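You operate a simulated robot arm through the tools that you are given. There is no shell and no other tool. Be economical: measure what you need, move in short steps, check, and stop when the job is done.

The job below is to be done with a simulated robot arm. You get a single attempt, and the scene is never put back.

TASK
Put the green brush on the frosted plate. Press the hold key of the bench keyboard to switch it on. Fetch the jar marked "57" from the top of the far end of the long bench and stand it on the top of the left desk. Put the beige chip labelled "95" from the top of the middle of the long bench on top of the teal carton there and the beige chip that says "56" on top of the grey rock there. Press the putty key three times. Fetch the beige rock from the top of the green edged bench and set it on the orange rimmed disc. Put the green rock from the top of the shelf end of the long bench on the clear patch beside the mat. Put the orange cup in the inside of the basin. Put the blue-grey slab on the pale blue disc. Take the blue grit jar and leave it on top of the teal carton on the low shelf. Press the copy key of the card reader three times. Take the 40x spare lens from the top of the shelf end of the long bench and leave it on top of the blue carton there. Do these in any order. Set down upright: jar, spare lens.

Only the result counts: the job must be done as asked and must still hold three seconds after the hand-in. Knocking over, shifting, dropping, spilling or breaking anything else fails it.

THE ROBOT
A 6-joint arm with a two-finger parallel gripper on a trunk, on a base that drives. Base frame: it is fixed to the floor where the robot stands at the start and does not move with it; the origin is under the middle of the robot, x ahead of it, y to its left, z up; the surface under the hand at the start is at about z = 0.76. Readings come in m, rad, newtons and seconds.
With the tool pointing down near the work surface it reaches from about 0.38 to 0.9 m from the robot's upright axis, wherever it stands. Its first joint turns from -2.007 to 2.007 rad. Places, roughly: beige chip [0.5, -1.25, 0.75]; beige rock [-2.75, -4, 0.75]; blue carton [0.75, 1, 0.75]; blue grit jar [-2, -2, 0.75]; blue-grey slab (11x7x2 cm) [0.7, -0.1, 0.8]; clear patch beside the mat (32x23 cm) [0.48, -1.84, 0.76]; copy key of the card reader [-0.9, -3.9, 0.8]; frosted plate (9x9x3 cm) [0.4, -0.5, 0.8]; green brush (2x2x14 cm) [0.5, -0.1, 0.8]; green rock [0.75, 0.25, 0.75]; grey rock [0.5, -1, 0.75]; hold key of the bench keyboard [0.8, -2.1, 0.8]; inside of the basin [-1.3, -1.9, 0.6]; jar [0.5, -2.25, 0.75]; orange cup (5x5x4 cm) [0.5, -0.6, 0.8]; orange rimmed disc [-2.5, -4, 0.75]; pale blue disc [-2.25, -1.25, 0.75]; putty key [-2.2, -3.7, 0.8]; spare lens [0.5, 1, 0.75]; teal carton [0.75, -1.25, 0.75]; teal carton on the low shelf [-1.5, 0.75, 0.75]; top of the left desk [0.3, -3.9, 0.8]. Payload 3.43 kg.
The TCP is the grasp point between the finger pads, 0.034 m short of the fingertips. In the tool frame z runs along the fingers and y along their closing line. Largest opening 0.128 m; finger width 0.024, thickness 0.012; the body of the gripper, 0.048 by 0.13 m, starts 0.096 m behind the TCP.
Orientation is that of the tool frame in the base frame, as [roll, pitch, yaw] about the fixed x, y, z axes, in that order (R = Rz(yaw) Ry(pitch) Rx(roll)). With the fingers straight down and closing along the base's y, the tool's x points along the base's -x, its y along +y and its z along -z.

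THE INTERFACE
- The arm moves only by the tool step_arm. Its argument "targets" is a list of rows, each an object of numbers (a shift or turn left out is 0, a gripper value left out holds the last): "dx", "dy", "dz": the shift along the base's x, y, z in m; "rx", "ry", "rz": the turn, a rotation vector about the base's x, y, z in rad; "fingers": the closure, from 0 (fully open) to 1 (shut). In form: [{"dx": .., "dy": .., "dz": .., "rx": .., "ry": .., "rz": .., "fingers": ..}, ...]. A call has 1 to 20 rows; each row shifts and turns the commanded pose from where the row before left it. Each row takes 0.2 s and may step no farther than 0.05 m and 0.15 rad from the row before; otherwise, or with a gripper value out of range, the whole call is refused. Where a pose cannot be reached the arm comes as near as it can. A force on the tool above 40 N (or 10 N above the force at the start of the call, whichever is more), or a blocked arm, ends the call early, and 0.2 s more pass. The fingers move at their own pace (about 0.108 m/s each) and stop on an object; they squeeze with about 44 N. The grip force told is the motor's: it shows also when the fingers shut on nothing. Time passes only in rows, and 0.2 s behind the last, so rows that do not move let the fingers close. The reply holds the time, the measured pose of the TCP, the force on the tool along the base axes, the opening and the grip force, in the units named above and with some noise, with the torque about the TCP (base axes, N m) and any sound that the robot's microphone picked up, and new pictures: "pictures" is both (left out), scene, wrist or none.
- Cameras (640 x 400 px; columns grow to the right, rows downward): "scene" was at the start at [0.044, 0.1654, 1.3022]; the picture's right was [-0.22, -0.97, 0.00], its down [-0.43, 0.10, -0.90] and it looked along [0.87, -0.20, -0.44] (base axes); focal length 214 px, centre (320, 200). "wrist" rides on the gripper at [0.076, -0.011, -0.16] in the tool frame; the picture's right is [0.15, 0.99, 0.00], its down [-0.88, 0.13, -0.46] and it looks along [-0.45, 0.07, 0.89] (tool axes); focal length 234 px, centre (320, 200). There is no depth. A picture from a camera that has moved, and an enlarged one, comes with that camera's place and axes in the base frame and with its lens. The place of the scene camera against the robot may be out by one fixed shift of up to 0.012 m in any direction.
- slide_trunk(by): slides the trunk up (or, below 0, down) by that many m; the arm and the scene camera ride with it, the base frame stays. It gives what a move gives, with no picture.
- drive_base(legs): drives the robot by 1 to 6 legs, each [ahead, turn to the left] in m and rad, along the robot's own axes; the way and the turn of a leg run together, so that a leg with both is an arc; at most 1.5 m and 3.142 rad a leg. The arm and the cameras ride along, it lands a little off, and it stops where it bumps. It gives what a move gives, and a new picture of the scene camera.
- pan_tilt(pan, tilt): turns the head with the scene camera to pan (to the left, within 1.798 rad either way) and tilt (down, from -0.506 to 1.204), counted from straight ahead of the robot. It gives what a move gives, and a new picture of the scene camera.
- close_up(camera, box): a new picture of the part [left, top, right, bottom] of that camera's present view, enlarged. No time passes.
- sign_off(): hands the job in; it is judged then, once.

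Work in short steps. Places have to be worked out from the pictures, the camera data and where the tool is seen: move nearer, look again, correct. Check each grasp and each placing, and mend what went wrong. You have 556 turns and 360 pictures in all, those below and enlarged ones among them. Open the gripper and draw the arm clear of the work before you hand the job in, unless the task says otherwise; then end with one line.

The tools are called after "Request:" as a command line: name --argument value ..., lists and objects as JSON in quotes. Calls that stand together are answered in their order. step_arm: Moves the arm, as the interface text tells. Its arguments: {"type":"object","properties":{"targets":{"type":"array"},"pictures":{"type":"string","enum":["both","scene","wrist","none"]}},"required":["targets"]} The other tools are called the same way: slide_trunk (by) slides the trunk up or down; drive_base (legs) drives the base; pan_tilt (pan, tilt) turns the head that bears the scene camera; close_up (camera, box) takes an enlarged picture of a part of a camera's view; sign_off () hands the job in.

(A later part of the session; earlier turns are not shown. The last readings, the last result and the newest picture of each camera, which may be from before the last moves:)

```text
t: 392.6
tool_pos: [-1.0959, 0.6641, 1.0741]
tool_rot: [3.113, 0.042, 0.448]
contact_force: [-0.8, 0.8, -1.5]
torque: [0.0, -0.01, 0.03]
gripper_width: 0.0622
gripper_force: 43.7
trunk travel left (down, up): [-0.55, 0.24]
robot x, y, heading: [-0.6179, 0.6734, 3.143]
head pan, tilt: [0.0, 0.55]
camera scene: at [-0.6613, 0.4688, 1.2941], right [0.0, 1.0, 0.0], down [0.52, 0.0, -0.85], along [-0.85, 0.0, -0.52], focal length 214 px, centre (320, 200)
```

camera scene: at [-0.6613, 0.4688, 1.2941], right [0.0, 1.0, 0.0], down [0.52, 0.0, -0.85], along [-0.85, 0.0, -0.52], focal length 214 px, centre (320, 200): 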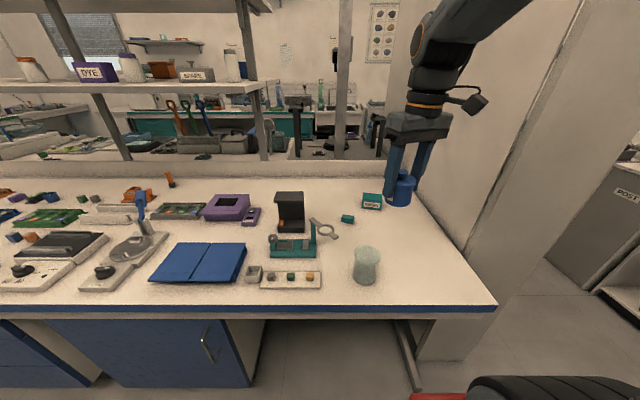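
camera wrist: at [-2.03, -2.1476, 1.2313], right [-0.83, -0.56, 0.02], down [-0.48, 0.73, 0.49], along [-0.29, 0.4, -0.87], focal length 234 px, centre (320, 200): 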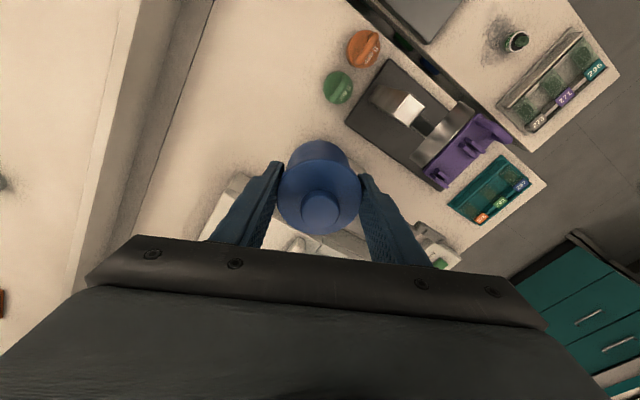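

Request:
step_arm --targets '[{"dx": -0.04, "rz": -0.11, "dy": 0.005}, {"dx": -0.04, "rz": -0.11, "dy": 0.005}, {"dx": -0.04, "rz": -0.11}, {"dx": -0.04, "rz": -0.11}, {"dx": -0.04}, {"dx": -0.03}]' --pictures "wrist"

```text
t: 394.0
tool_pos: [-1.3233, 0.6725, 1.0757]
tool_rot: [3.115, 0.041, 0.007]
contact_force: [1.2, -0.1, -1.5]
torque: [0.02, 0.0, -0.02]
gripper_width: 0.0625
gripper_force: 43.8
trunk travel left (down, up): [-0.55, 0.24]
robot x, y, heading: [-0.6206, 0.6726, 3.143]
head pan, tilt: [0.0, 0.55]
camera wrist: at [-1.2424, 0.6895, 1.2325], right [0.15, -0.99, 0.02], down [-0.86, -0.12, 0.5], along [-0.49, -0.1, -0.87], focal length 234 px, centre (320, 200)
```

wrist: 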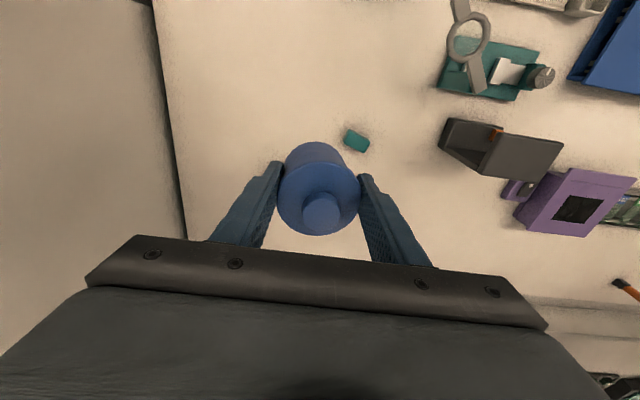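

Request:
close_up --camera "scene" --box '[310, 130, 450, 240]'

```text
3.64 times, centred on (380, 185) of scene
camera zoom: at [-0.661, 0.4689, 1.2941], right [0.0, 1.0, 0.0], down [0.52, 0.0, -0.85], along [-0.85, 0.0, -0.52], focal length 780 px, centre (102, 254)
```

zoom: 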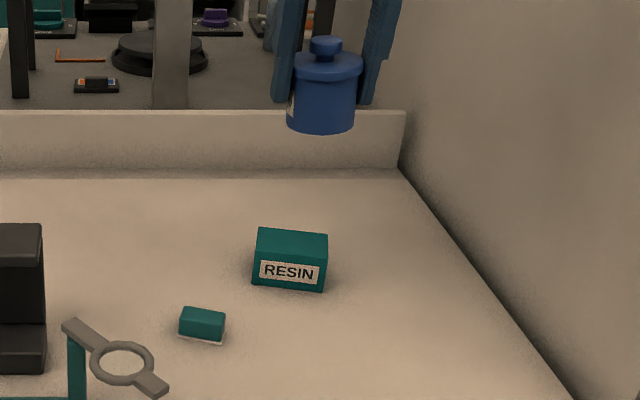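

Carton top seen; I'll align the jar relative to it in the same scene view. Move over and lower some.

Request:
step_arm --targets '[{"dx": -0.036, "dy": 0.008}, {"dx": -0.036, "dy": 0.008}, {"dx": -0.036, "dy": 0.008}, {"dx": -0.036, "dy": 0.008}, {"dz": -0.04}, {"dz": -0.04}, {"dz": -0.04}, {}]' --pictures "both"

Request:
close_up --camera "scene" --box '[310, 130, 450, 240]'

```text
t: 395.8
tool_pos: [-1.4694, 0.7052, 0.9534]
tool_rot: [3.112, 0.042, 0.011]
contact_force: [-0.1, 0.0, -2.2]
torque: [-0.01, 0.01, -0.02]
gripper_width: 0.0625
gripper_force: 43.7
trunk travel left (down, up): [-0.55, 0.24]
robot x, y, heading: [-0.6208, 0.6721, 3.142]
head pan, tilt: [0.0, 0.55]
camera scene: at [-0.6614, 0.4689, 1.2941], right [0.0, 1.0, 0.0], down [0.52, 0.0, -0.85], along [-0.85, 0.0, -0.52], focal length 214 px, centre (320, 200)
camera wrist: at [-1.3877, 0.7208, 1.1105], right [0.16, -0.99, 0.02], down [-0.86, -0.12, 0.5], along [-0.49, -0.1, -0.87], focal length 234 px, centre (320, 200)
```

scene: 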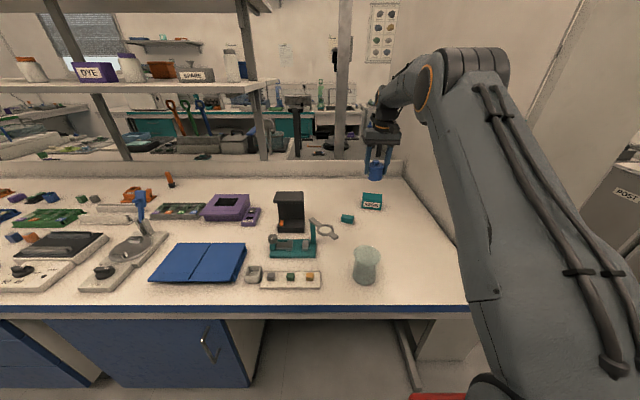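
wrist: 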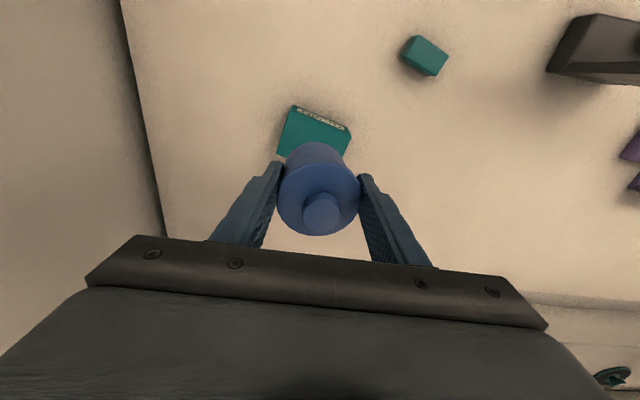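

```text
3.64 times, centred on (380, 185) of scene
camera zoom: at [-0.6614, 0.4689, 1.2941], right [0.0, 1.0, 0.0], down [0.52, 0.0, -0.85], along [-0.85, 0.0, -0.52], focal length 780 px, centre (102, 254)
```

zoom: 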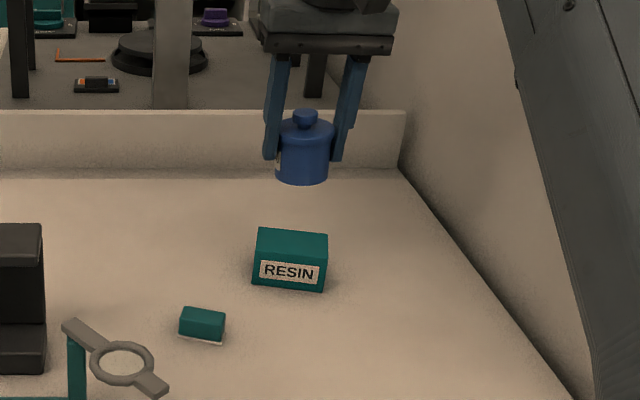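

Wrist view puts the carton's top centre at ≈(-1.474,0.706). Lower the jar to contact.

Request:
step_arm --targets '[{"dx": -0.004, "dz": -0.04}, {"dz": -0.03}, {"dz": -0.006}, {"dz": -0.004}, {"dz": -0.003}, {}]' --pictures "none"

Request:
close_up --camera "scene" --box '[340, 150, 420, 215]'

```text
t: 397.2
tool_pos: [-1.4724, 0.7056, 0.8713]
tool_rot: [3.114, 0.041, 0.011]
contact_force: [0.3, -0.3, -2.1]
torque: [0.03, -0.03, -0.03]
gripper_width: 0.0624
gripper_force: 44.2
trunk travel left (down, up): [-0.55, 0.24]
robot x, y, heading: [-0.6213, 0.6738, 3.141]
head pan, tilt: [0.0, 0.55]
```

```text
6.15 times, centred on (380, 182) of scene
camera zoom: at [-0.6614, 0.4689, 1.2941], right [0.0, 1.0, 0.0], down [0.52, 0.0, -0.85], along [-0.85, 0.0, -0.52], focal length 1320 px, centre (-49, 308)
```

zoom: 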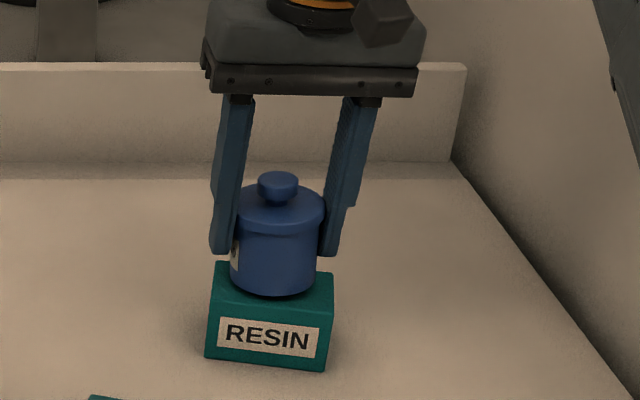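

Request:
step_arm --targets '[{"dx": -0.002, "dz": -0.003}, {"dz": -0.003}, {"dz": -0.003}, {"dz": -0.003}, {}]' --pictures "none"

```text
t: 398.4
tool_pos: [-1.4774, 0.7052, 0.8651]
tool_rot: [3.115, 0.053, 0.009]
contact_force: [1.7, 0.3, 13.6]
torque: [-0.3, -0.05, -0.03]
gripper_width: 0.0624
gripper_force: 44.5
trunk travel left (down, up): [-0.55, 0.24]
robot x, y, heading: [-0.6193, 0.6759, 3.146]
head pan, tilt: [0.0, 0.55]
heard: snap
stopped in row 5: the force on the tool passed its limit at 42 N (the readings are from after the stop); the commanded pose is now the measured one
```

A snap sound—check what happened before releasing.

Request:
close_up --camera "scene" --box '[340, 150, 420, 215]'

Request:
close_up --camera "wrist" --box '[220, 80, 420, 250]'

```text
6.15 times, centred on (380, 182) of scene
camera zoom: at [-0.6606, 0.4689, 1.294], right [0.0, 1.0, 0.0], down [0.52, 0.0, -0.85], along [-0.85, 0.0, -0.52], focal length 1320 px, centre (-49, 308)
```

zoom: 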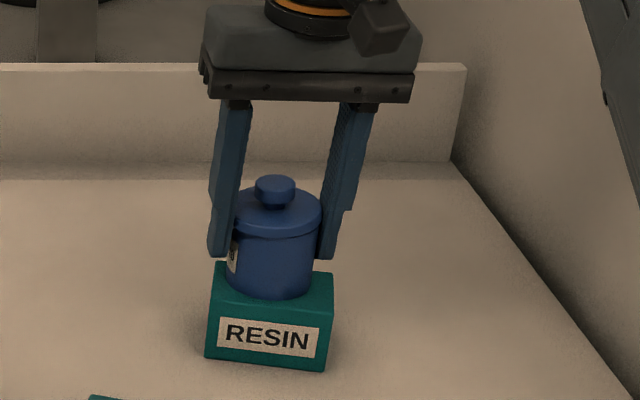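

```text
2.35 times, centred on (320, 165) of wrist
camera zoom: at [-1.3954, 0.7214, 1.0215], right [0.16, -0.99, 0.02], down [-0.85, -0.12, 0.51], along [-0.5, -0.1, -0.86], focal length 551 px, centre (320, 282)
```

zoom: 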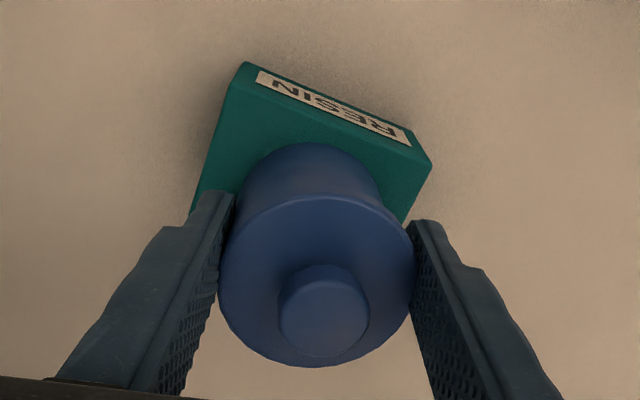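

Jar looks intact and centred on the carton. Ease up, release and withdraw.

Request:
step_arm --targets '[{"dz": 0.002}, {"fingers": 0.42}, {"fingers": 0.36}, {}, {"dz": 0.03}, {"dz": 0.04}, {"dz": 0.05}]' --pictures "wrist"

Request:
close_up --camera "scene" --box '[340, 150, 420, 215]'

```text
t: 400.0
tool_pos: [-1.4784, 0.7069, 0.9851]
tool_rot: [3.112, 0.049, 0.011]
contact_force: [0.1, 0.2, -0.3]
torque: [-0.02, -0.02, -0.01]
gripper_width: 0.082
gripper_force: 0.2
trunk travel left (down, up): [-0.55, 0.24]
robot x, y, heading: [-0.62, 0.6722, 3.141]
head pan, tilt: [0.0, 0.55]
camera wrist: at [-1.3964, 0.723, 1.1415], right [0.16, -0.99, 0.02], down [-0.86, -0.12, 0.5], along [-0.49, -0.1, -0.87], focal length 234 px, centre (320, 200)
```

wrist: 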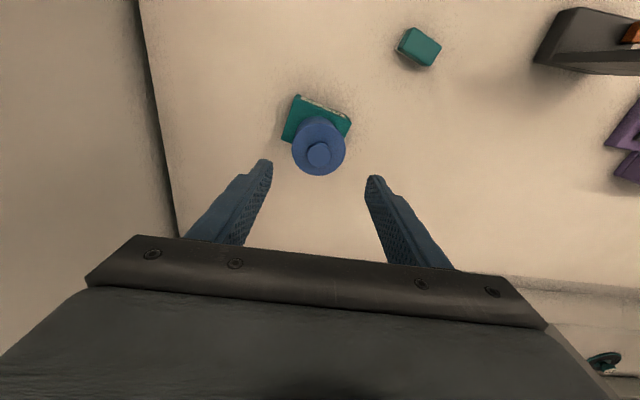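

```text
6.15 times, centred on (380, 182) of scene
camera zoom: at [-0.6616, 0.4689, 1.2941], right [0.0, 1.0, 0.0], down [0.52, 0.0, -0.85], along [-0.85, 0.0, -0.52], focal length 1320 px, centre (-49, 308)
```

zoom: 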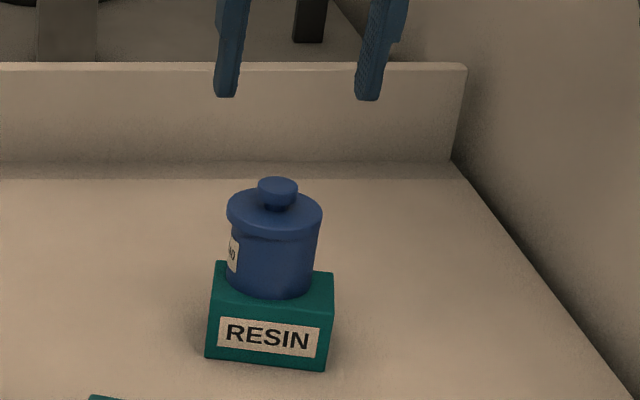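

Jar is upright on the RESIN carton. Next the blue-grey slab: retract and drive to (0,-0.1) facing the long bench.

Request:
step_arm --targets '[{"dz": 0.04}, {"dx": 0.05, "dz": 0.0}, {"dx": 0.05}, {"dx": 0.05}, {"dx": 0.05}, {"dx": 0.05}, {"dx": 0.05}, {"dx": 0.05}, {"dx": 0.03, "fingers": 0}]' --pictures "none"

Request:
drive_base --legs '[[-0.14, 0], [0, 1.92], [0.8, 0], [0, 1.22], [0.18, 0]]'

```text
t: 402.0
tool_pos: [-1.0974, 0.7046, 1.0231]
tool_rot: [3.112, 0.048, 0.009]
contact_force: [0.0, 0.0, -0.2]
torque: [-0.02, -0.06, 0.03]
gripper_width: 0.128
gripper_force: 0.0
trunk travel left (down, up): [-0.55, 0.24]
robot x, y, heading: [-0.6198, 0.6688, 3.139]
head pan, tilt: [0.0, 0.55]
```

```text
t: 416.0
tool_pos: [0.4647, -0.088, 1.0245]
tool_rot: [3.112, 0.048, -3.1]
contact_force: [-0.5, -0.2, -1.0]
torque: [-0.02, -0.01, 0.03]
gripper_width: 0.1279
gripper_force: 0.1
trunk travel left (down, up): [-0.55, 0.24]
robot x, y, heading: [-0.0113, -0.0729, 0.033]
head pan, tilt: [0.0, 0.55]
camera scene: at [0.0251, 0.1159, 1.2941], right [0.03, -1.0, 0.0], down [-0.52, -0.02, -0.85], along [0.85, 0.03, -0.52], focal length 214 px, centre (320, 200)
```

scene: 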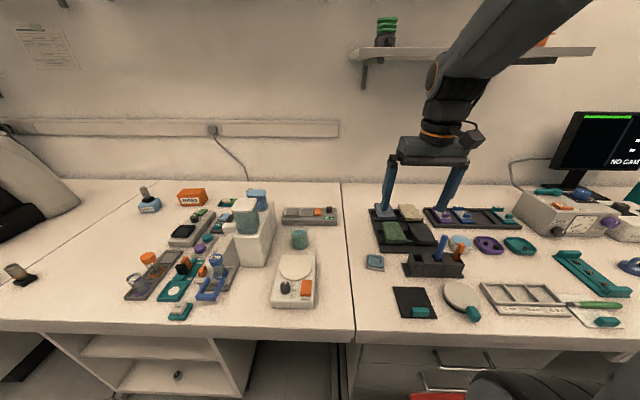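

Request:
step_arm --targets '[{"dx": 0.04, "dy": -0.01}, {"dx": 0.04, "dy": -0.01}, {"dx": 0.04}, {"dx": 0.03}]' --pictures "wrist"

Request:
close_up --camera "wrist" --box '[200, 80, 460, 250]'

Request:
close_up --camera "scene" --box '[340, 180, 500, 300]'

```text
t: 417.0
tool_pos: [0.6157, -0.108, 1.0255]
tool_rot: [3.114, 0.052, -3.102]
contact_force: [-0.3, 0.6, 0.2]
torque: [-0.02, -0.07, -0.02]
gripper_width: 0.128
gripper_force: 0.1
trunk travel left (down, up): [-0.55, 0.24]
robot x, y, heading: [-0.0147, -0.0714, 0.029]
head pan, tilt: [0.0, 0.55]
camera wrist: at [0.5316, -0.1262, 1.1814], right [-0.19, 0.98, 0.02], down [0.85, 0.15, 0.5], along [0.49, 0.11, -0.86], focal length 234 px, centre (320, 200)
```

wrist: 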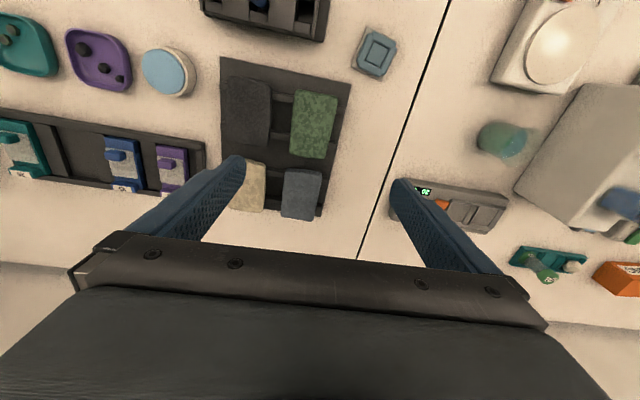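

```text
2.35 times, centred on (330, 165) of wrist
camera zoom: at [0.5316, -0.1262, 1.1814], right [-0.19, 0.98, 0.02], down [0.85, 0.15, 0.5], along [0.49, 0.11, -0.86], focal length 551 px, centre (296, 282)
```

zoom: 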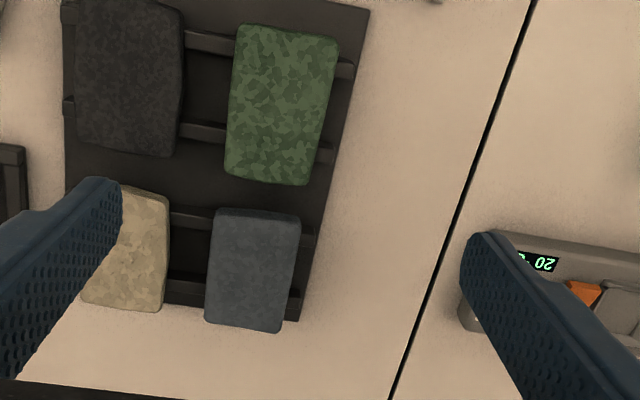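

```text
3.33 times, centred on (420, 240) of scene
camera zoom: at [0.0246, 0.1159, 1.2941], right [0.03, -1.0, 0.0], down [-0.52, -0.02, -0.85], along [0.85, 0.03, -0.52], focal length 715 px, centre (-13, 67)
```

zoom: 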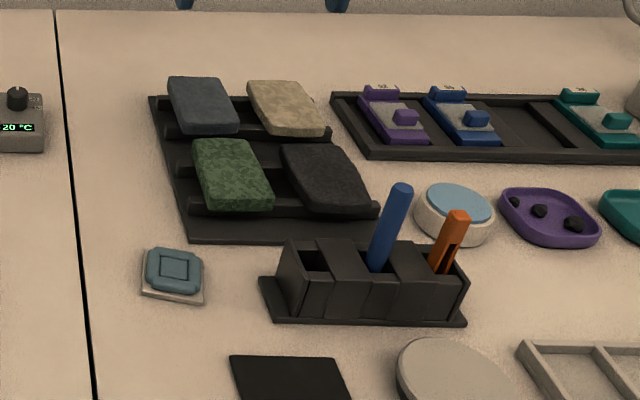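

The slab spans y≈-0.149…-0.078, x around 0.75, on two rails; gap to the beige slab ~28 mm. Go above with 0.085 opening and check.

Request:
step_arm --targets '[{"dx": 0.046, "dy": -0.002, "fingers": 0.336}, {"dx": 0.046, "dy": -0.002}, {"dx": 0.044, "dy": -0.001}, {"dz": -0.04}, {"dz": -0.04}, {}]' --pictures "wrist"

Request:
close_up --camera "wrist" --box '[200, 60, 460, 230]'

```text
t: 418.4
tool_pos: [0.7539, -0.112, 0.9431]
tool_rot: [3.112, 0.051, -3.102]
contact_force: [0.9, 0.3, -0.4]
torque: [0.0, -0.01, -0.01]
gripper_width: 0.0848
gripper_force: 0.0
trunk travel left (down, up): [-0.55, 0.24]
robot x, y, heading: [-0.0119, -0.0722, 0.027]
head pan, tilt: [0.0, 0.55]
camera wrist: at [0.6704, -0.1309, 1.0988], right [-0.19, 0.98, 0.02], down [0.85, 0.15, 0.5], along [0.49, 0.11, -0.86], focal length 234 px, centre (320, 200)
```

wrist: 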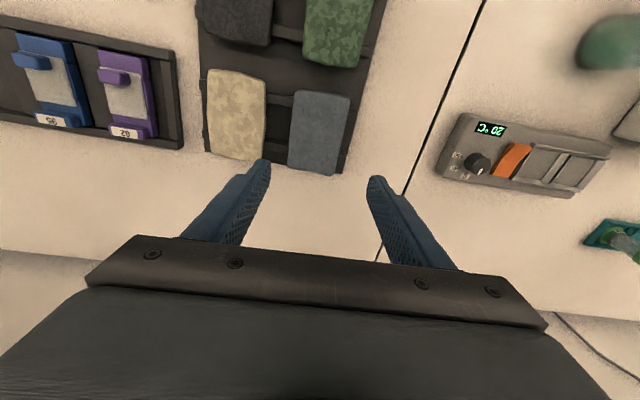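

```text
2.35 times, centred on (330, 145) of wrist
camera zoom: at [0.6704, -0.1309, 1.0988], right [-0.19, 0.98, 0.02], down [0.85, 0.15, 0.5], along [0.49, 0.11, -0.86], focal length 551 px, centre (296, 329)
```

zoom: 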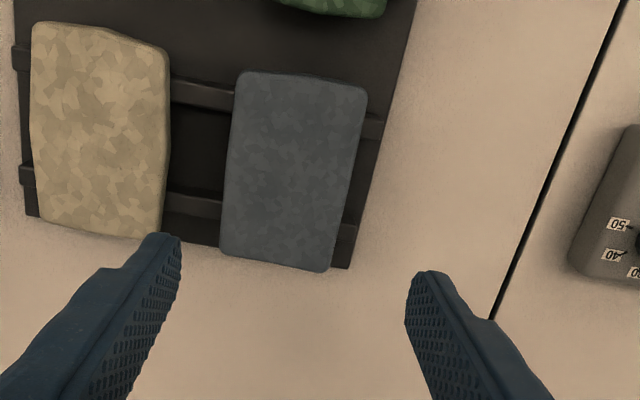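

Slab y -0.147…-0.082; rails at x≈0.716 and 0.778. Descend between rails at (0.747,-0.115) and close.

Request:
step_arm --targets '[{"dx": -0.006, "dy": -0.003, "dz": -0.04, "rz": 0.02}, {"dz": -0.04}, {"dz": -0.03}, {"dz": -0.018}, {}]' --pictures "wrist"

```text
t: 419.6
tool_pos: [0.7458, -0.1161, 0.8165]
tool_rot: [3.113, 0.05, -3.082]
contact_force: [-0.5, -0.1, 1.0]
torque: [-0.02, -0.04, -0.02]
gripper_width: 0.0853
gripper_force: 0.1
trunk travel left (down, up): [-0.55, 0.24]
robot x, y, heading: [-0.0172, -0.0667, 0.029]
head pan, tilt: [0.0, 0.55]
camera wrist: at [0.6619, -0.1368, 0.9713], right [-0.21, 0.98, 0.02], down [0.85, 0.17, 0.5], along [0.49, 0.12, -0.86], focal length 234 px, centre (320, 200)
```

wrist: 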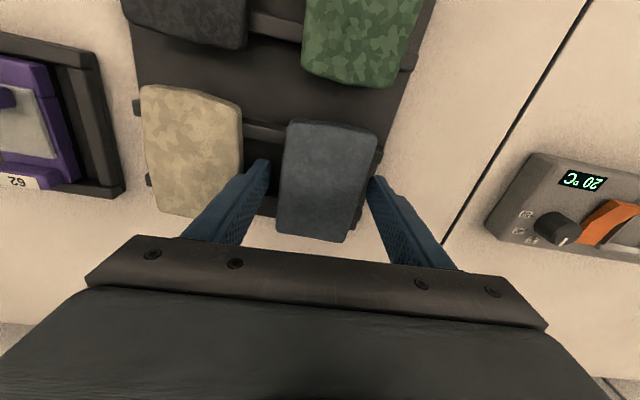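

Request:
step_arm --targets '[{"fingers": 1}, {}, {}, {}]' --pictures "none"

Request:
step_arm --targets '[{"dz": 0.02}, {"dz": 0.03}, {"dz": 0.05}, {"dz": 0.05}, {"dz": 0.05}]' --pictures "both"

```text
t: 420.6
tool_pos: [0.7452, -0.115, 0.8165]
tool_rot: [3.111, 0.048, -3.082]
contact_force: [-1.1, 1.5, -1.1]
torque: [-0.07, -0.08, 0.01]
gripper_width: 0.0668
gripper_force: 43.9
trunk travel left (down, up): [-0.55, 0.24]
robot x, y, heading: [-0.013, -0.0705, 0.032]
head pan, tilt: [0.0, 0.55]
```

```text
t: 421.8
tool_pos: [0.7453, -0.1157, 1.0158]
tool_rot: [3.112, 0.047, -3.082]
contact_force: [0.6, 0.0, -2.8]
torque: [0.0, 0.04, 0.0]
gripper_width: 0.0667
gripper_force: 44.1
trunk travel left (down, up): [-0.55, 0.24]
robot x, y, heading: [-0.0097, -0.0685, 0.032]
head pan, tilt: [0.0, 0.55]
camera scene: at [0.0257, 0.1158, 1.2941], right [0.03, -1.0, 0.0], down [-0.52, -0.02, -0.85], along [0.85, 0.03, -0.52], focal length 214 px, centre (320, 200)
camera wrist: at [0.6617, -0.1369, 1.1708], right [-0.21, 0.98, 0.02], down [0.85, 0.17, 0.5], along [0.49, 0.12, -0.87], focal length 234 px, centre (320, 200)
```

scene: 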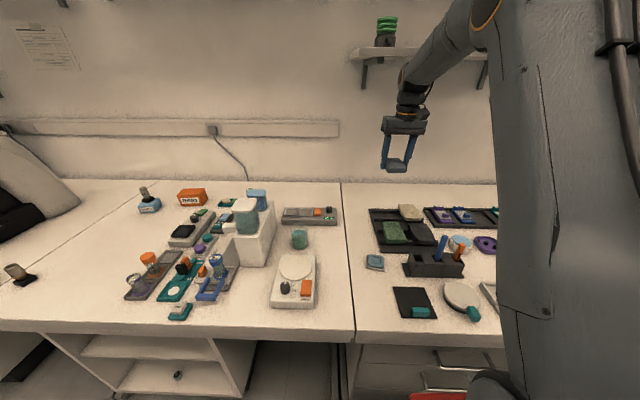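
wrist: 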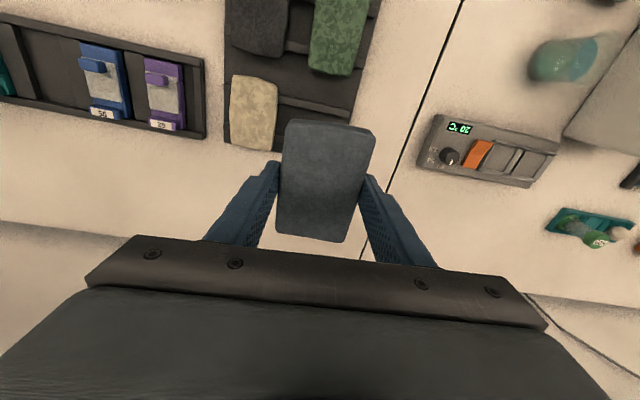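

Slab held. Retract, raise, and drive the southern route to the far aisle for the pale blue disc.

Request:
step_arm --targets '[{"dx": -0.05}, {"dx": -0.05}, {"dx": -0.05, "dz": 0.0}, {"dx": -0.04, "dz": 0.025}, {"dx": -0.04, "dz": 0.025}, {"dx": -0.03, "dz": 0.025}, {"dz": 0.025}]' --pictures "none"

Request:
drive_base --legs '[[-0.48, 0], [0, -1.603], [1.5, 0], [0.95, 0], [0, -0.8], [0.5, 0]]'

```text
t: 423.4
tool_pos: [0.4859, -0.1155, 1.1166]
tool_rot: [3.112, 0.047, -3.083]
contact_force: [-0.7, -0.8, -2.7]
torque: [-0.01, -0.01, -0.01]
gripper_width: 0.0666
gripper_force: 43.8
trunk travel left (down, up): [-0.55, 0.24]
robot x, y, heading: [-0.0152, -0.0705, 0.035]
head pan, tilt: [0.0, 0.55]
```

```text
t: 446.4
tool_pos: [-1.201, -3.1976, 1.1168]
tool_rot: [3.112, 0.049, 0.797]
contact_force: [0.5, 0.0, -2.9]
torque: [0.0, 0.0, 0.03]
gripper_width: 0.0658
gripper_force: 43.9
trunk travel left (down, up): [-0.55, 0.24]
robot x, y, heading: [-0.8027, -2.8965, -2.373]
head pan, tilt: [0.0, 0.55]
camera scene: at [-0.695, -3.0748, 1.2941], right [-0.69, 0.72, 0.0], down [0.38, 0.36, -0.85], along [-0.61, -0.59, -0.52], focal length 214 px, centre (320, 200)
```

scene: 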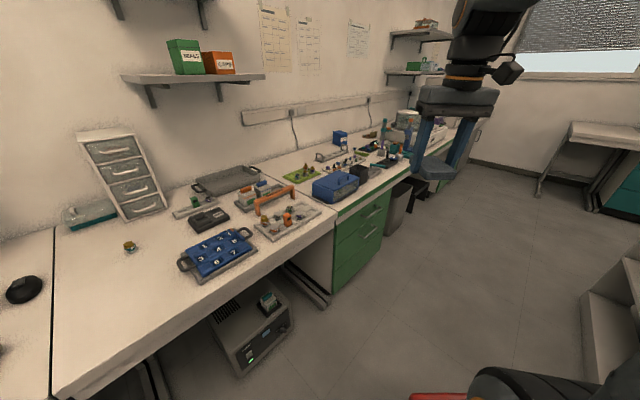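

Request:
drive_base --legs '[[0, -0.7], [1.1, 0], [0, -0.07], [1.14, 0], [0, -1.571]]'

```text
t: 463.6
tool_pos: [-2.9606, -2.5087, 1.1167]
tool_rot: [3.111, 0.048, -1.531]
contact_force: [-0.3, 0.5, -3.4]
torque: [0.0, 0.02, -0.02]
gripper_width: 0.0661
gripper_force: 44.4
trunk travel left (down, up): [-0.55, 0.24]
robot x, y, heading: [-3.0186, -3.0071, 1.579]
head pan, tilt: [0.0, 0.55]
camera scene: at [-3.2096, -2.9755, 1.2941], right [1.0, 0.01, 0.0], down [0.01, -0.52, -0.85], along [-0.01, 0.85, -0.52], focal length 214 px, centre (320, 200)
```

scene: 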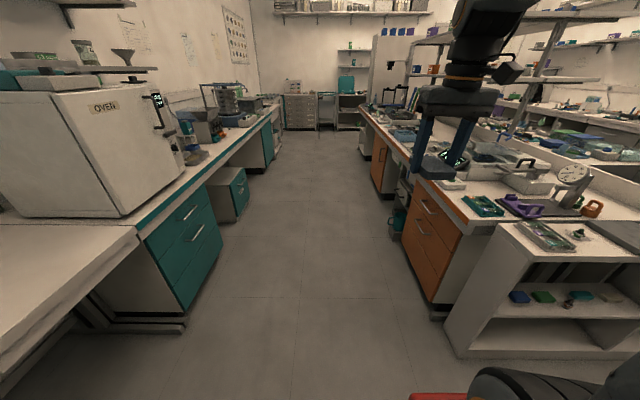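

Request:
drive_base --legs '[[0, 0.04], [1.5, 0], [0.24, 0], [0, -1.62]]'

Request:
close_up --camera "scene" --box '[160, 130, 500, 340]'

```text
t: 476.7
tool_pos: [-2.6334, -1.332, 1.1152]
tool_rot: [3.112, 0.049, -3.098]
contact_force: [-1.0, 0.3, -3.3]
torque: [-0.04, 0.01, -0.02]
gripper_width: 0.066
gripper_force: 43.7
trunk travel left (down, up): [-0.55, 0.24]
robot x, y, heading: [-3.1327, -1.28, 0.017]
head pan, tilt: [0.0, 0.55]
camera scene: at [-3.0904, -1.0925, 1.2941], right [0.01, -1.0, 0.0], down [-0.52, -0.01, -0.85], along [0.85, 0.01, -0.52], focal length 214 px, centre (320, 200)
```

scene: 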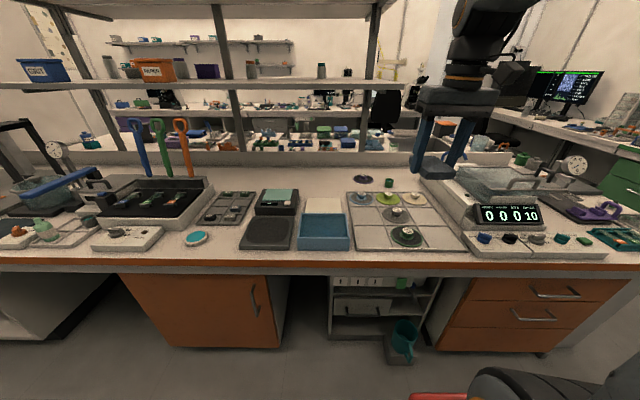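

```text
1.88 times, centred on (330, 235) of scene
camera zoom: at [-3.0904, -1.0925, 1.2941], right [0.01, -1.0, 0.0], down [-0.52, -0.01, -0.85], along [0.85, 0.01, -0.52], focal length 404 px, centre (301, 134)
```

zoom: 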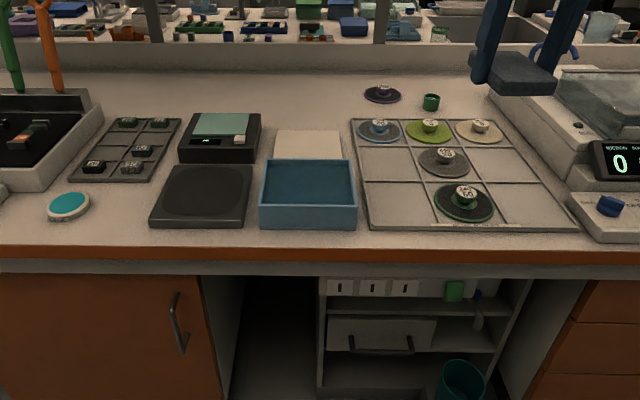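

The pale blue disc (with central hub) is at ≈(-2.232,-1.27) on the tray. Move the base 0.12 m closer and bring the slab near for a wrist view.

Request:
drive_base --legs '[[0.12, 0]]'

Request:
step_arm --targets '[{"dx": 0.04, "dy": 0.015}, {"dx": 0.04, "dy": 0.015}, {"dx": 0.03, "dy": 0.015}]' --pictures "wrist"

Request:
close_up --camera "scene" --box '[300, 150, 460, 260]'

```text
t: 477.9
tool_pos: [-2.5143, -1.3319, 1.1161]
tool_rot: [3.111, 0.049, -3.099]
contact_force: [-0.3, 0.5, -3.5]
torque: [-0.03, 0.0, -0.01]
gripper_width: 0.0659
gripper_force: 44.3
trunk travel left (down, up): [-0.55, 0.24]
robot x, y, heading: [-3.009, -1.2784, 0.014]
head pan, tilt: [0.0, 0.55]
camera scene: at [-2.9708, -1.091, 1.2941], right [0.01, -1.0, 0.0], down [-0.52, -0.01, -0.85], along [0.85, 0.01, -0.52], focal length 214 px, centre (320, 200)
```

scene: 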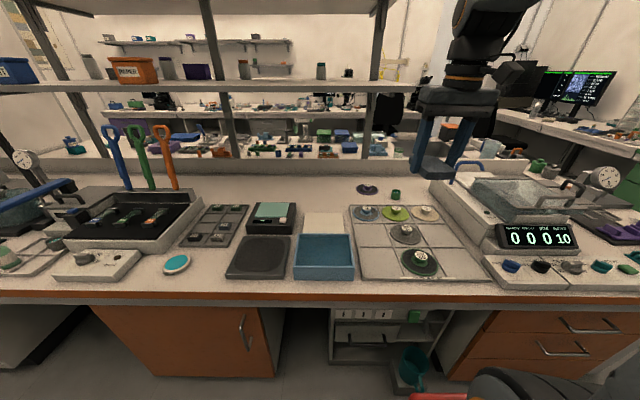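

```text
t: 478.7
tool_pos: [-2.4048, -1.2846, 1.116]
tool_rot: [3.111, 0.047, -3.099]
contact_force: [-1.2, 0.5, -2.6]
torque: [0.03, 0.03, -0.02]
gripper_width: 0.066
gripper_force: 43.4
trunk travel left (down, up): [-0.55, 0.24]
robot x, y, heading: [-3.0123, -1.2744, 0.013]
head pan, tilt: [0.0, 0.55]
camera wrist: at [-2.488, -1.3045, 1.2718], right [-0.19, 0.98, 0.02], down [0.85, 0.15, 0.5], along [0.49, 0.11, -0.86], focal length 234 px, centre (320, 200)
```

wrist: 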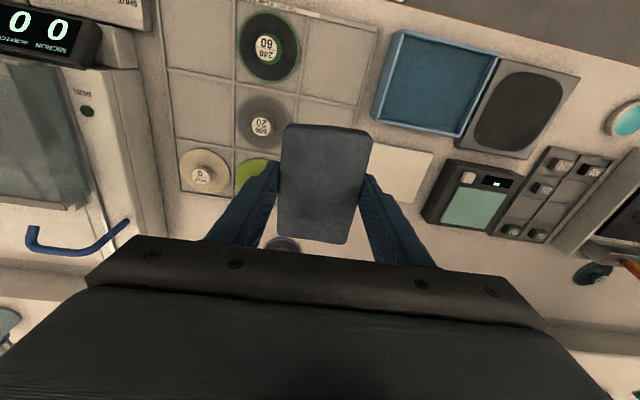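

```text
3.64 times, centred on (380, 205) of scene
camera zoom: at [-2.9711, -1.0911, 1.2942], right [0.01, -1.0, 0.0], down [-0.52, -0.01, -0.85], along [0.85, 0.01, -0.52], focal length 780 px, centre (102, 182)
```

zoom: 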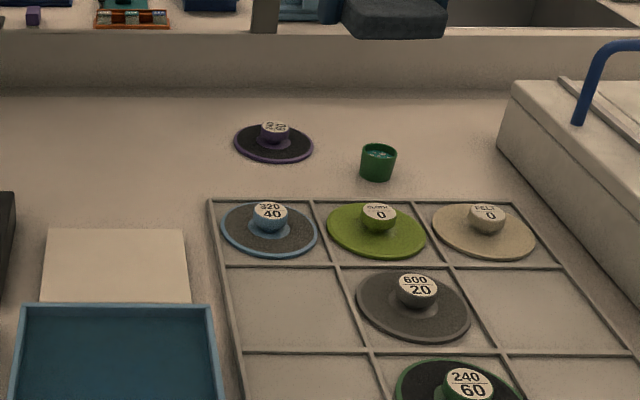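

Move the slab directly above the disc; the wrist view should show the disc just ahead of the slab.

Request:
step_arm --targets '[{"dx": 0.042, "dy": 0.005}, {"dx": 0.042, "dy": 0.005}, {"dx": 0.042, "dy": 0.005}, {"dx": 0.042, "dy": 0.004}, {}]' --pictures "wrist"

Request:
close_up --camera "wrist" --box '[220, 60, 420, 200]'

```text
t: 479.9
tool_pos: [-2.2366, -1.2656, 1.1185]
tool_rot: [3.113, 0.049, -3.098]
contact_force: [-0.5, 0.0, -3.3]
torque: [-0.02, 0.03, 0.0]
gripper_width: 0.0656
gripper_force: 43.8
trunk travel left (down, up): [-0.55, 0.24]
robot x, y, heading: [-3.0154, -1.2759, 0.01]
head pan, tilt: [0.0, 0.55]
camera wrist: at [-2.3202, -1.2857, 1.2736], right [-0.19, 0.98, 0.02], down [0.85, 0.15, 0.5], along [0.49, 0.11, -0.86], focal length 234 px, centre (320, 200)
```

wrist: 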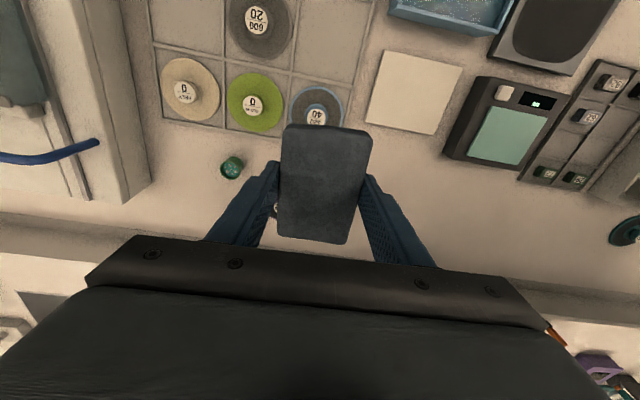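

```text
2.86 times, centred on (320, 130) of wrist
camera zoom: at [-2.3202, -1.2857, 1.2736], right [-0.19, 0.98, 0.02], down [0.85, 0.15, 0.5], along [0.49, 0.11, -0.86], focal length 669 px, centre (320, 400)
```

zoom: 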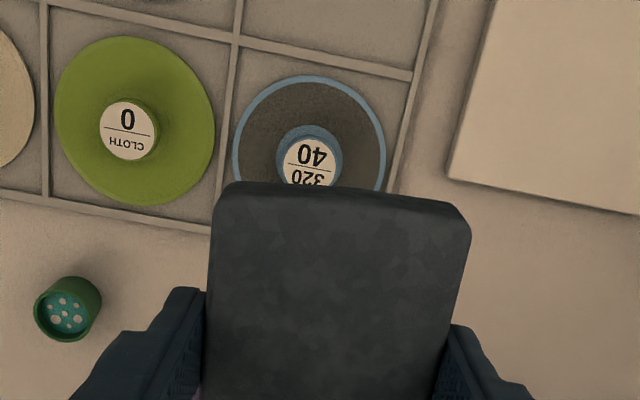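

Hub top at (-2.231,-1.266). The slab's centre sits ~1 cm behind the TCP, so I aim TCP at (-2.221,-1.266) and descend.

Request:
step_arm --targets '[{"dx": 0.0155, "dy": 0.0, "dz": -0.04}, {"dz": -0.05}, {"dz": -0.05}, {"dz": -0.05}, {"dz": -0.05}, {"dz": -0.03}, {}]' --pictures "both"

Request:
close_up --camera "scene" --box '[320, 160, 440, 240]'

```text
t: 481.5
tool_pos: [-2.2204, -1.2682, 0.8452]
tool_rot: [3.112, 0.048, -3.099]
contact_force: [0.4, -0.7, -2.2]
torque: [-0.01, 0.02, 0.02]
gripper_width: 0.0659
gripper_force: 44.1
trunk travel left (down, up): [-0.55, 0.24]
robot x, y, heading: [-3.0122, -1.2728, 0.009]
head pan, tilt: [0.0, 0.55]
camera scene: at [-2.9707, -1.0909, 1.2941], right [0.01, -1.0, 0.0], down [-0.52, -0.01, -0.85], along [0.85, 0.01, -0.52], focal length 214 px, centre (320, 200)
camera wrist: at [-2.3048, -1.2866, 1.001], right [-0.19, 0.98, 0.02], down [0.85, 0.15, 0.5], along [0.49, 0.11, -0.86], focal length 234 px, centre (320, 200)
```

scene: 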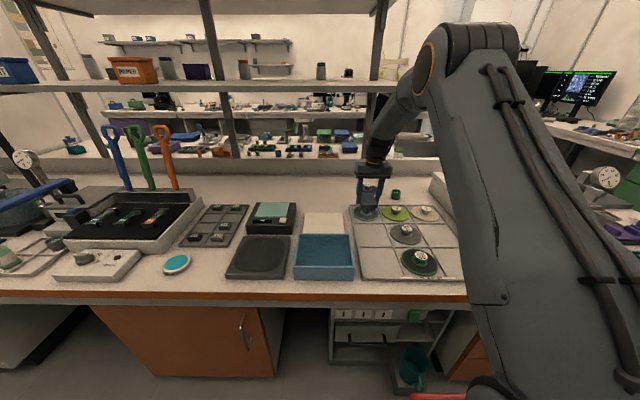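
wrist: 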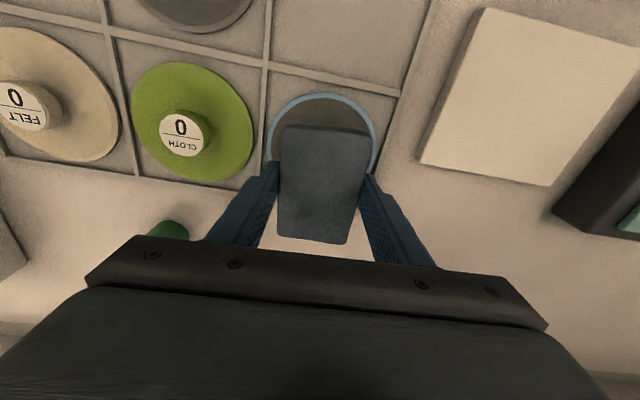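

```text
5.00 times, centred on (380, 200) of scene
camera zoom: at [-2.9707, -1.0909, 1.2941], right [0.01, -1.0, 0.0], down [-0.52, -0.01, -0.85], along [0.85, 0.01, -0.52], focal length 1072 px, centre (20, 200)
```

zoom: 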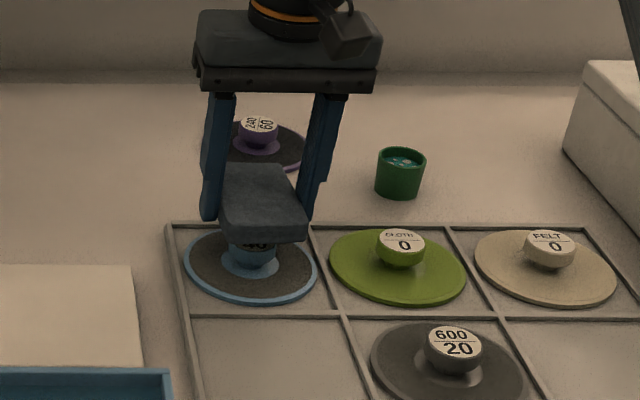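

Aligned. Lower to contact on the hub.

Request:
step_arm --targets '[{"dz": -0.008}, {"dz": -0.006}, {"dz": -0.004}, {"dz": -0.003}, {"dz": -0.003}, {"dz": -0.003}, {}]' --pictures "none"

```text
t: 482.9
tool_pos: [-2.2184, -1.2667, 0.826]
tool_rot: [3.112, 0.057, -3.1]
contact_force: [-1.7, 0.6, 14.3]
torque: [-0.23, 0.28, -0.02]
gripper_width: 0.0661
gripper_force: 44.2
trunk travel left (down, up): [-0.55, 0.24]
robot x, y, heading: [-3.0145, -1.2728, 0.012]
head pan, tilt: [0.0, 0.55]
stopped in row 7: the force on the tool passed its limit at 42 N (the readings are from after the stop); the commanded pose is now the measured one
```

Contact. Release gently and see if it stays level.

Request:
step_arm --targets '[{"dz": 0.001}, {"fingers": 0.44}, {"fingers": 0.38}, {"fingers": 0.33}, {}]' --pictures "wrist"

Request:
close_up --camera "scene" --box '[320, 160, 440, 240]'

```text
t: 484.1
tool_pos: [-2.2184, -1.2678, 0.8261]
tool_rot: [3.112, 0.054, -3.1]
contact_force: [-0.3, 0.4, 0.7]
torque: [-0.01, 0.0, -0.02]
gripper_width: 0.0859
gripper_force: 0.1
trunk travel left (down, up): [-0.55, 0.24]
robot x, y, heading: [-3.0131, -1.2779, 0.014]
head pan, tilt: [0.0, 0.55]
camera wrist: at [-2.3037, -1.2864, 0.9802], right [-0.19, 0.98, 0.02], down [0.85, 0.15, 0.51], along [0.49, 0.11, -0.86], focal length 234 px, centre (320, 200)
```

wrist: 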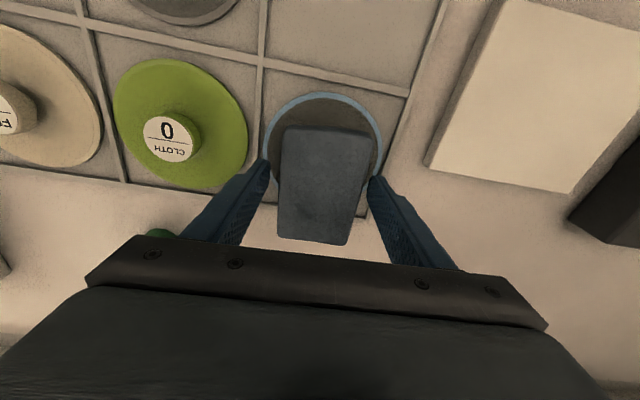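

```text
5.00 times, centred on (380, 200) of scene
camera zoom: at [-2.9709, -1.0909, 1.2941], right [0.01, -1.0, 0.0], down [-0.52, -0.01, -0.85], along [0.85, 0.01, -0.52], focal length 1072 px, centre (20, 200)
```

zoom: 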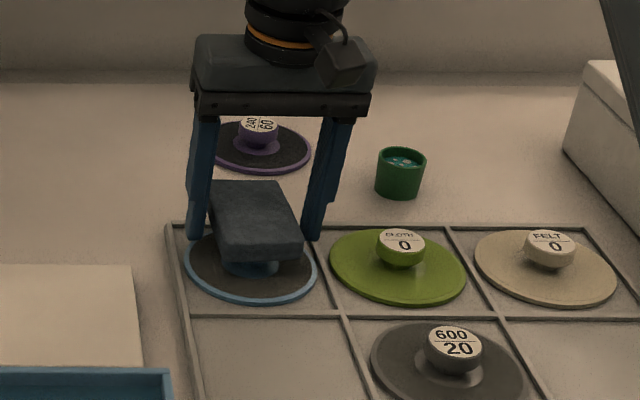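

Slab sits balanced on the hub. Lift straight up.

Request:
step_arm --targets '[{"dz": 0.02}, {"dz": 0.04}, {"dz": 0.05}, {"dz": 0.05}, {"dz": 0.05}]' --pictures "wrist"

Request:
close_up --camera "scene" --box '[320, 160, 440, 240]'

```text
t: 485.3
tool_pos: [-2.2186, -1.2652, 1.0367]
tool_rot: [3.111, 0.054, -3.1]
contact_force: [0.0, -0.1, -0.3]
torque: [-0.01, -0.03, -0.02]
gripper_width: 0.0858
gripper_force: 0.2
trunk travel left (down, up): [-0.55, 0.24]
robot x, y, heading: [-3.0137, -1.2795, 0.016]
head pan, tilt: [0.0, 0.55]
camera wrist: at [-2.3042, -1.2851, 1.1924], right [-0.19, 0.98, 0.02], down [0.85, 0.15, 0.51], along [0.49, 0.11, -0.86], focal length 234 px, centre (320, 200)
```

wrist: 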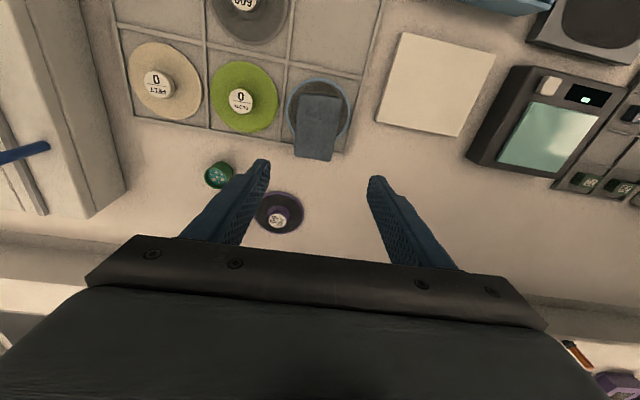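

```text
5.00 times, centred on (380, 200) of scene
camera zoom: at [-2.9706, -1.0909, 1.2941], right [0.01, -1.0, 0.0], down [-0.52, -0.01, -0.85], along [0.85, 0.01, -0.52], focal length 1072 px, centre (20, 200)
```

zoom: 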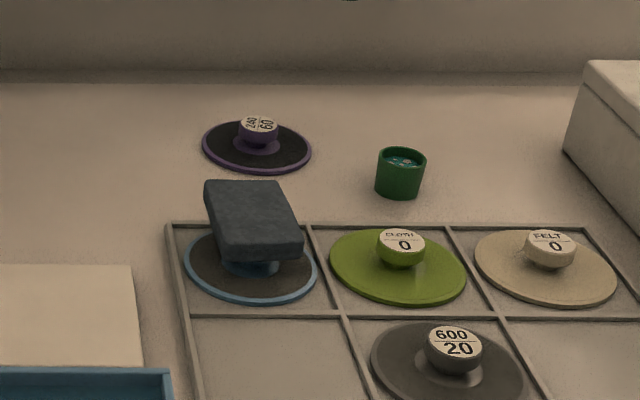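

Slab placed. Last item: jar 57. Retract and drive back to the main aisle.

Request:
step_arm --targets '[{"dz": 0.04}, {"dx": -0.05}, {"dx": -0.05}, {"dx": -0.05}, {"dx": -0.05}, {"dx": -0.05}, {"dx": -0.04, "fingers": 0}]' --pictures "none"

Request:
drive_base --legs '[[-0.1, 0], [0, -1.587], [1.5, 0], [0.19, 0], [0, 1.571], [1.2, 0]]'

```text
t: 486.9
tool_pos: [-2.5101, -1.2663, 1.073]
tool_rot: [3.111, 0.054, -3.097]
contact_force: [-0.2, -0.2, 0.4]
torque: [0.01, 0.04, -0.02]
gripper_width: 0.1279
gripper_force: 0.0
trunk travel left (down, up): [-0.55, 0.24]
robot x, y, heading: [-3.0166, -1.2776, 0.015]
head pan, tilt: [0.0, 0.55]
```

```text
t: 509.4
tool_pos: [-1.3811, -2.9499, 1.0741]
tool_rot: [3.113, 0.054, -3.112]
contact_force: [0.2, -1.0, 0.3]
torque: [0.03, -0.01, 0.01]
gripper_width: 0.1279
gripper_force: 0.0
trunk travel left (down, up): [-0.55, 0.24]
robot x, y, heading: [-1.8843, -2.9554, 0.0]
head pan, tilt: [0.0, 0.55]
camera scene: at [-1.8409, -2.7672, 1.2941], right [0.0, -1.0, 0.0], down [-0.52, 0.0, -0.85], along [0.85, 0.0, -0.52], focal length 214 px, centre (320, 200)
```

scene: 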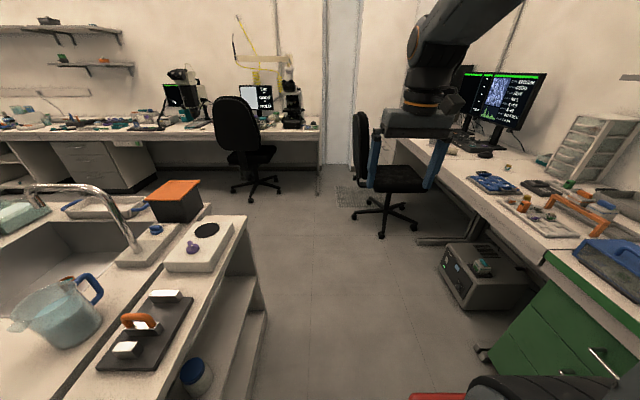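

Request:
step_arm --targets '[{"dz": 0.045}, {"dz": 0.045}, {"dz": 0.03}]' --pictures "none"

Request:
drive_base --legs '[[0.95, 0], [0, 0.8], [0.5, 0], [0, 0.77], [1.4, 0]]'

```text
t: 510.2
tool_pos: [-1.382, -2.9486, 1.193]
tool_rot: [3.113, 0.055, -3.112]
contact_force: [0.2, -0.1, -0.1]
torque: [0.03, -0.01, 0.0]
gripper_width: 0.1278
gripper_force: 0.0
trunk travel left (down, up): [-0.55, 0.24]
robot x, y, heading: [-1.8867, -2.9558, -0.002]
head pan, tilt: [0.0, 0.55]
```

```text
t: 528.5
tool_pos: [-0.5784, -0.7085, 1.1931]
tool_rot: [3.111, 0.054, -1.538]
contact_force: [-0.7, 0.3, -0.2]
torque: [0.04, -0.03, 0.0]
gripper_width: 0.1282
gripper_force: 0.1
trunk travel left (down, up): [-0.55, 0.24]
robot x, y, heading: [-0.5673, -1.2139, 1.574]
head pan, tilt: [0.0, 0.55]
camera scene: at [-0.765, -1.1803, 1.2941], right [1.0, 0.0, 0.0], down [0.0, -0.52, -0.85], along [0.0, 0.85, -0.52], focal length 214 px, centre (320, 200)
```

scene: 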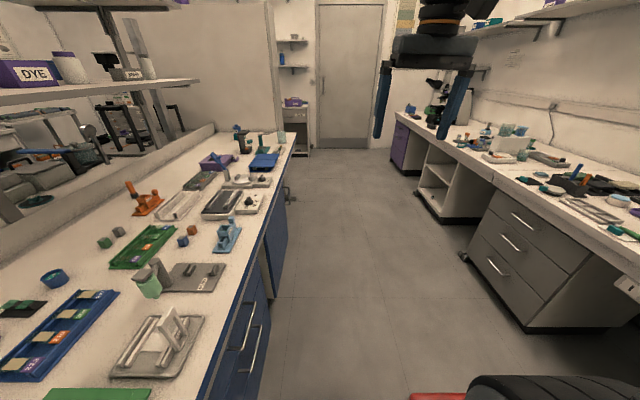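

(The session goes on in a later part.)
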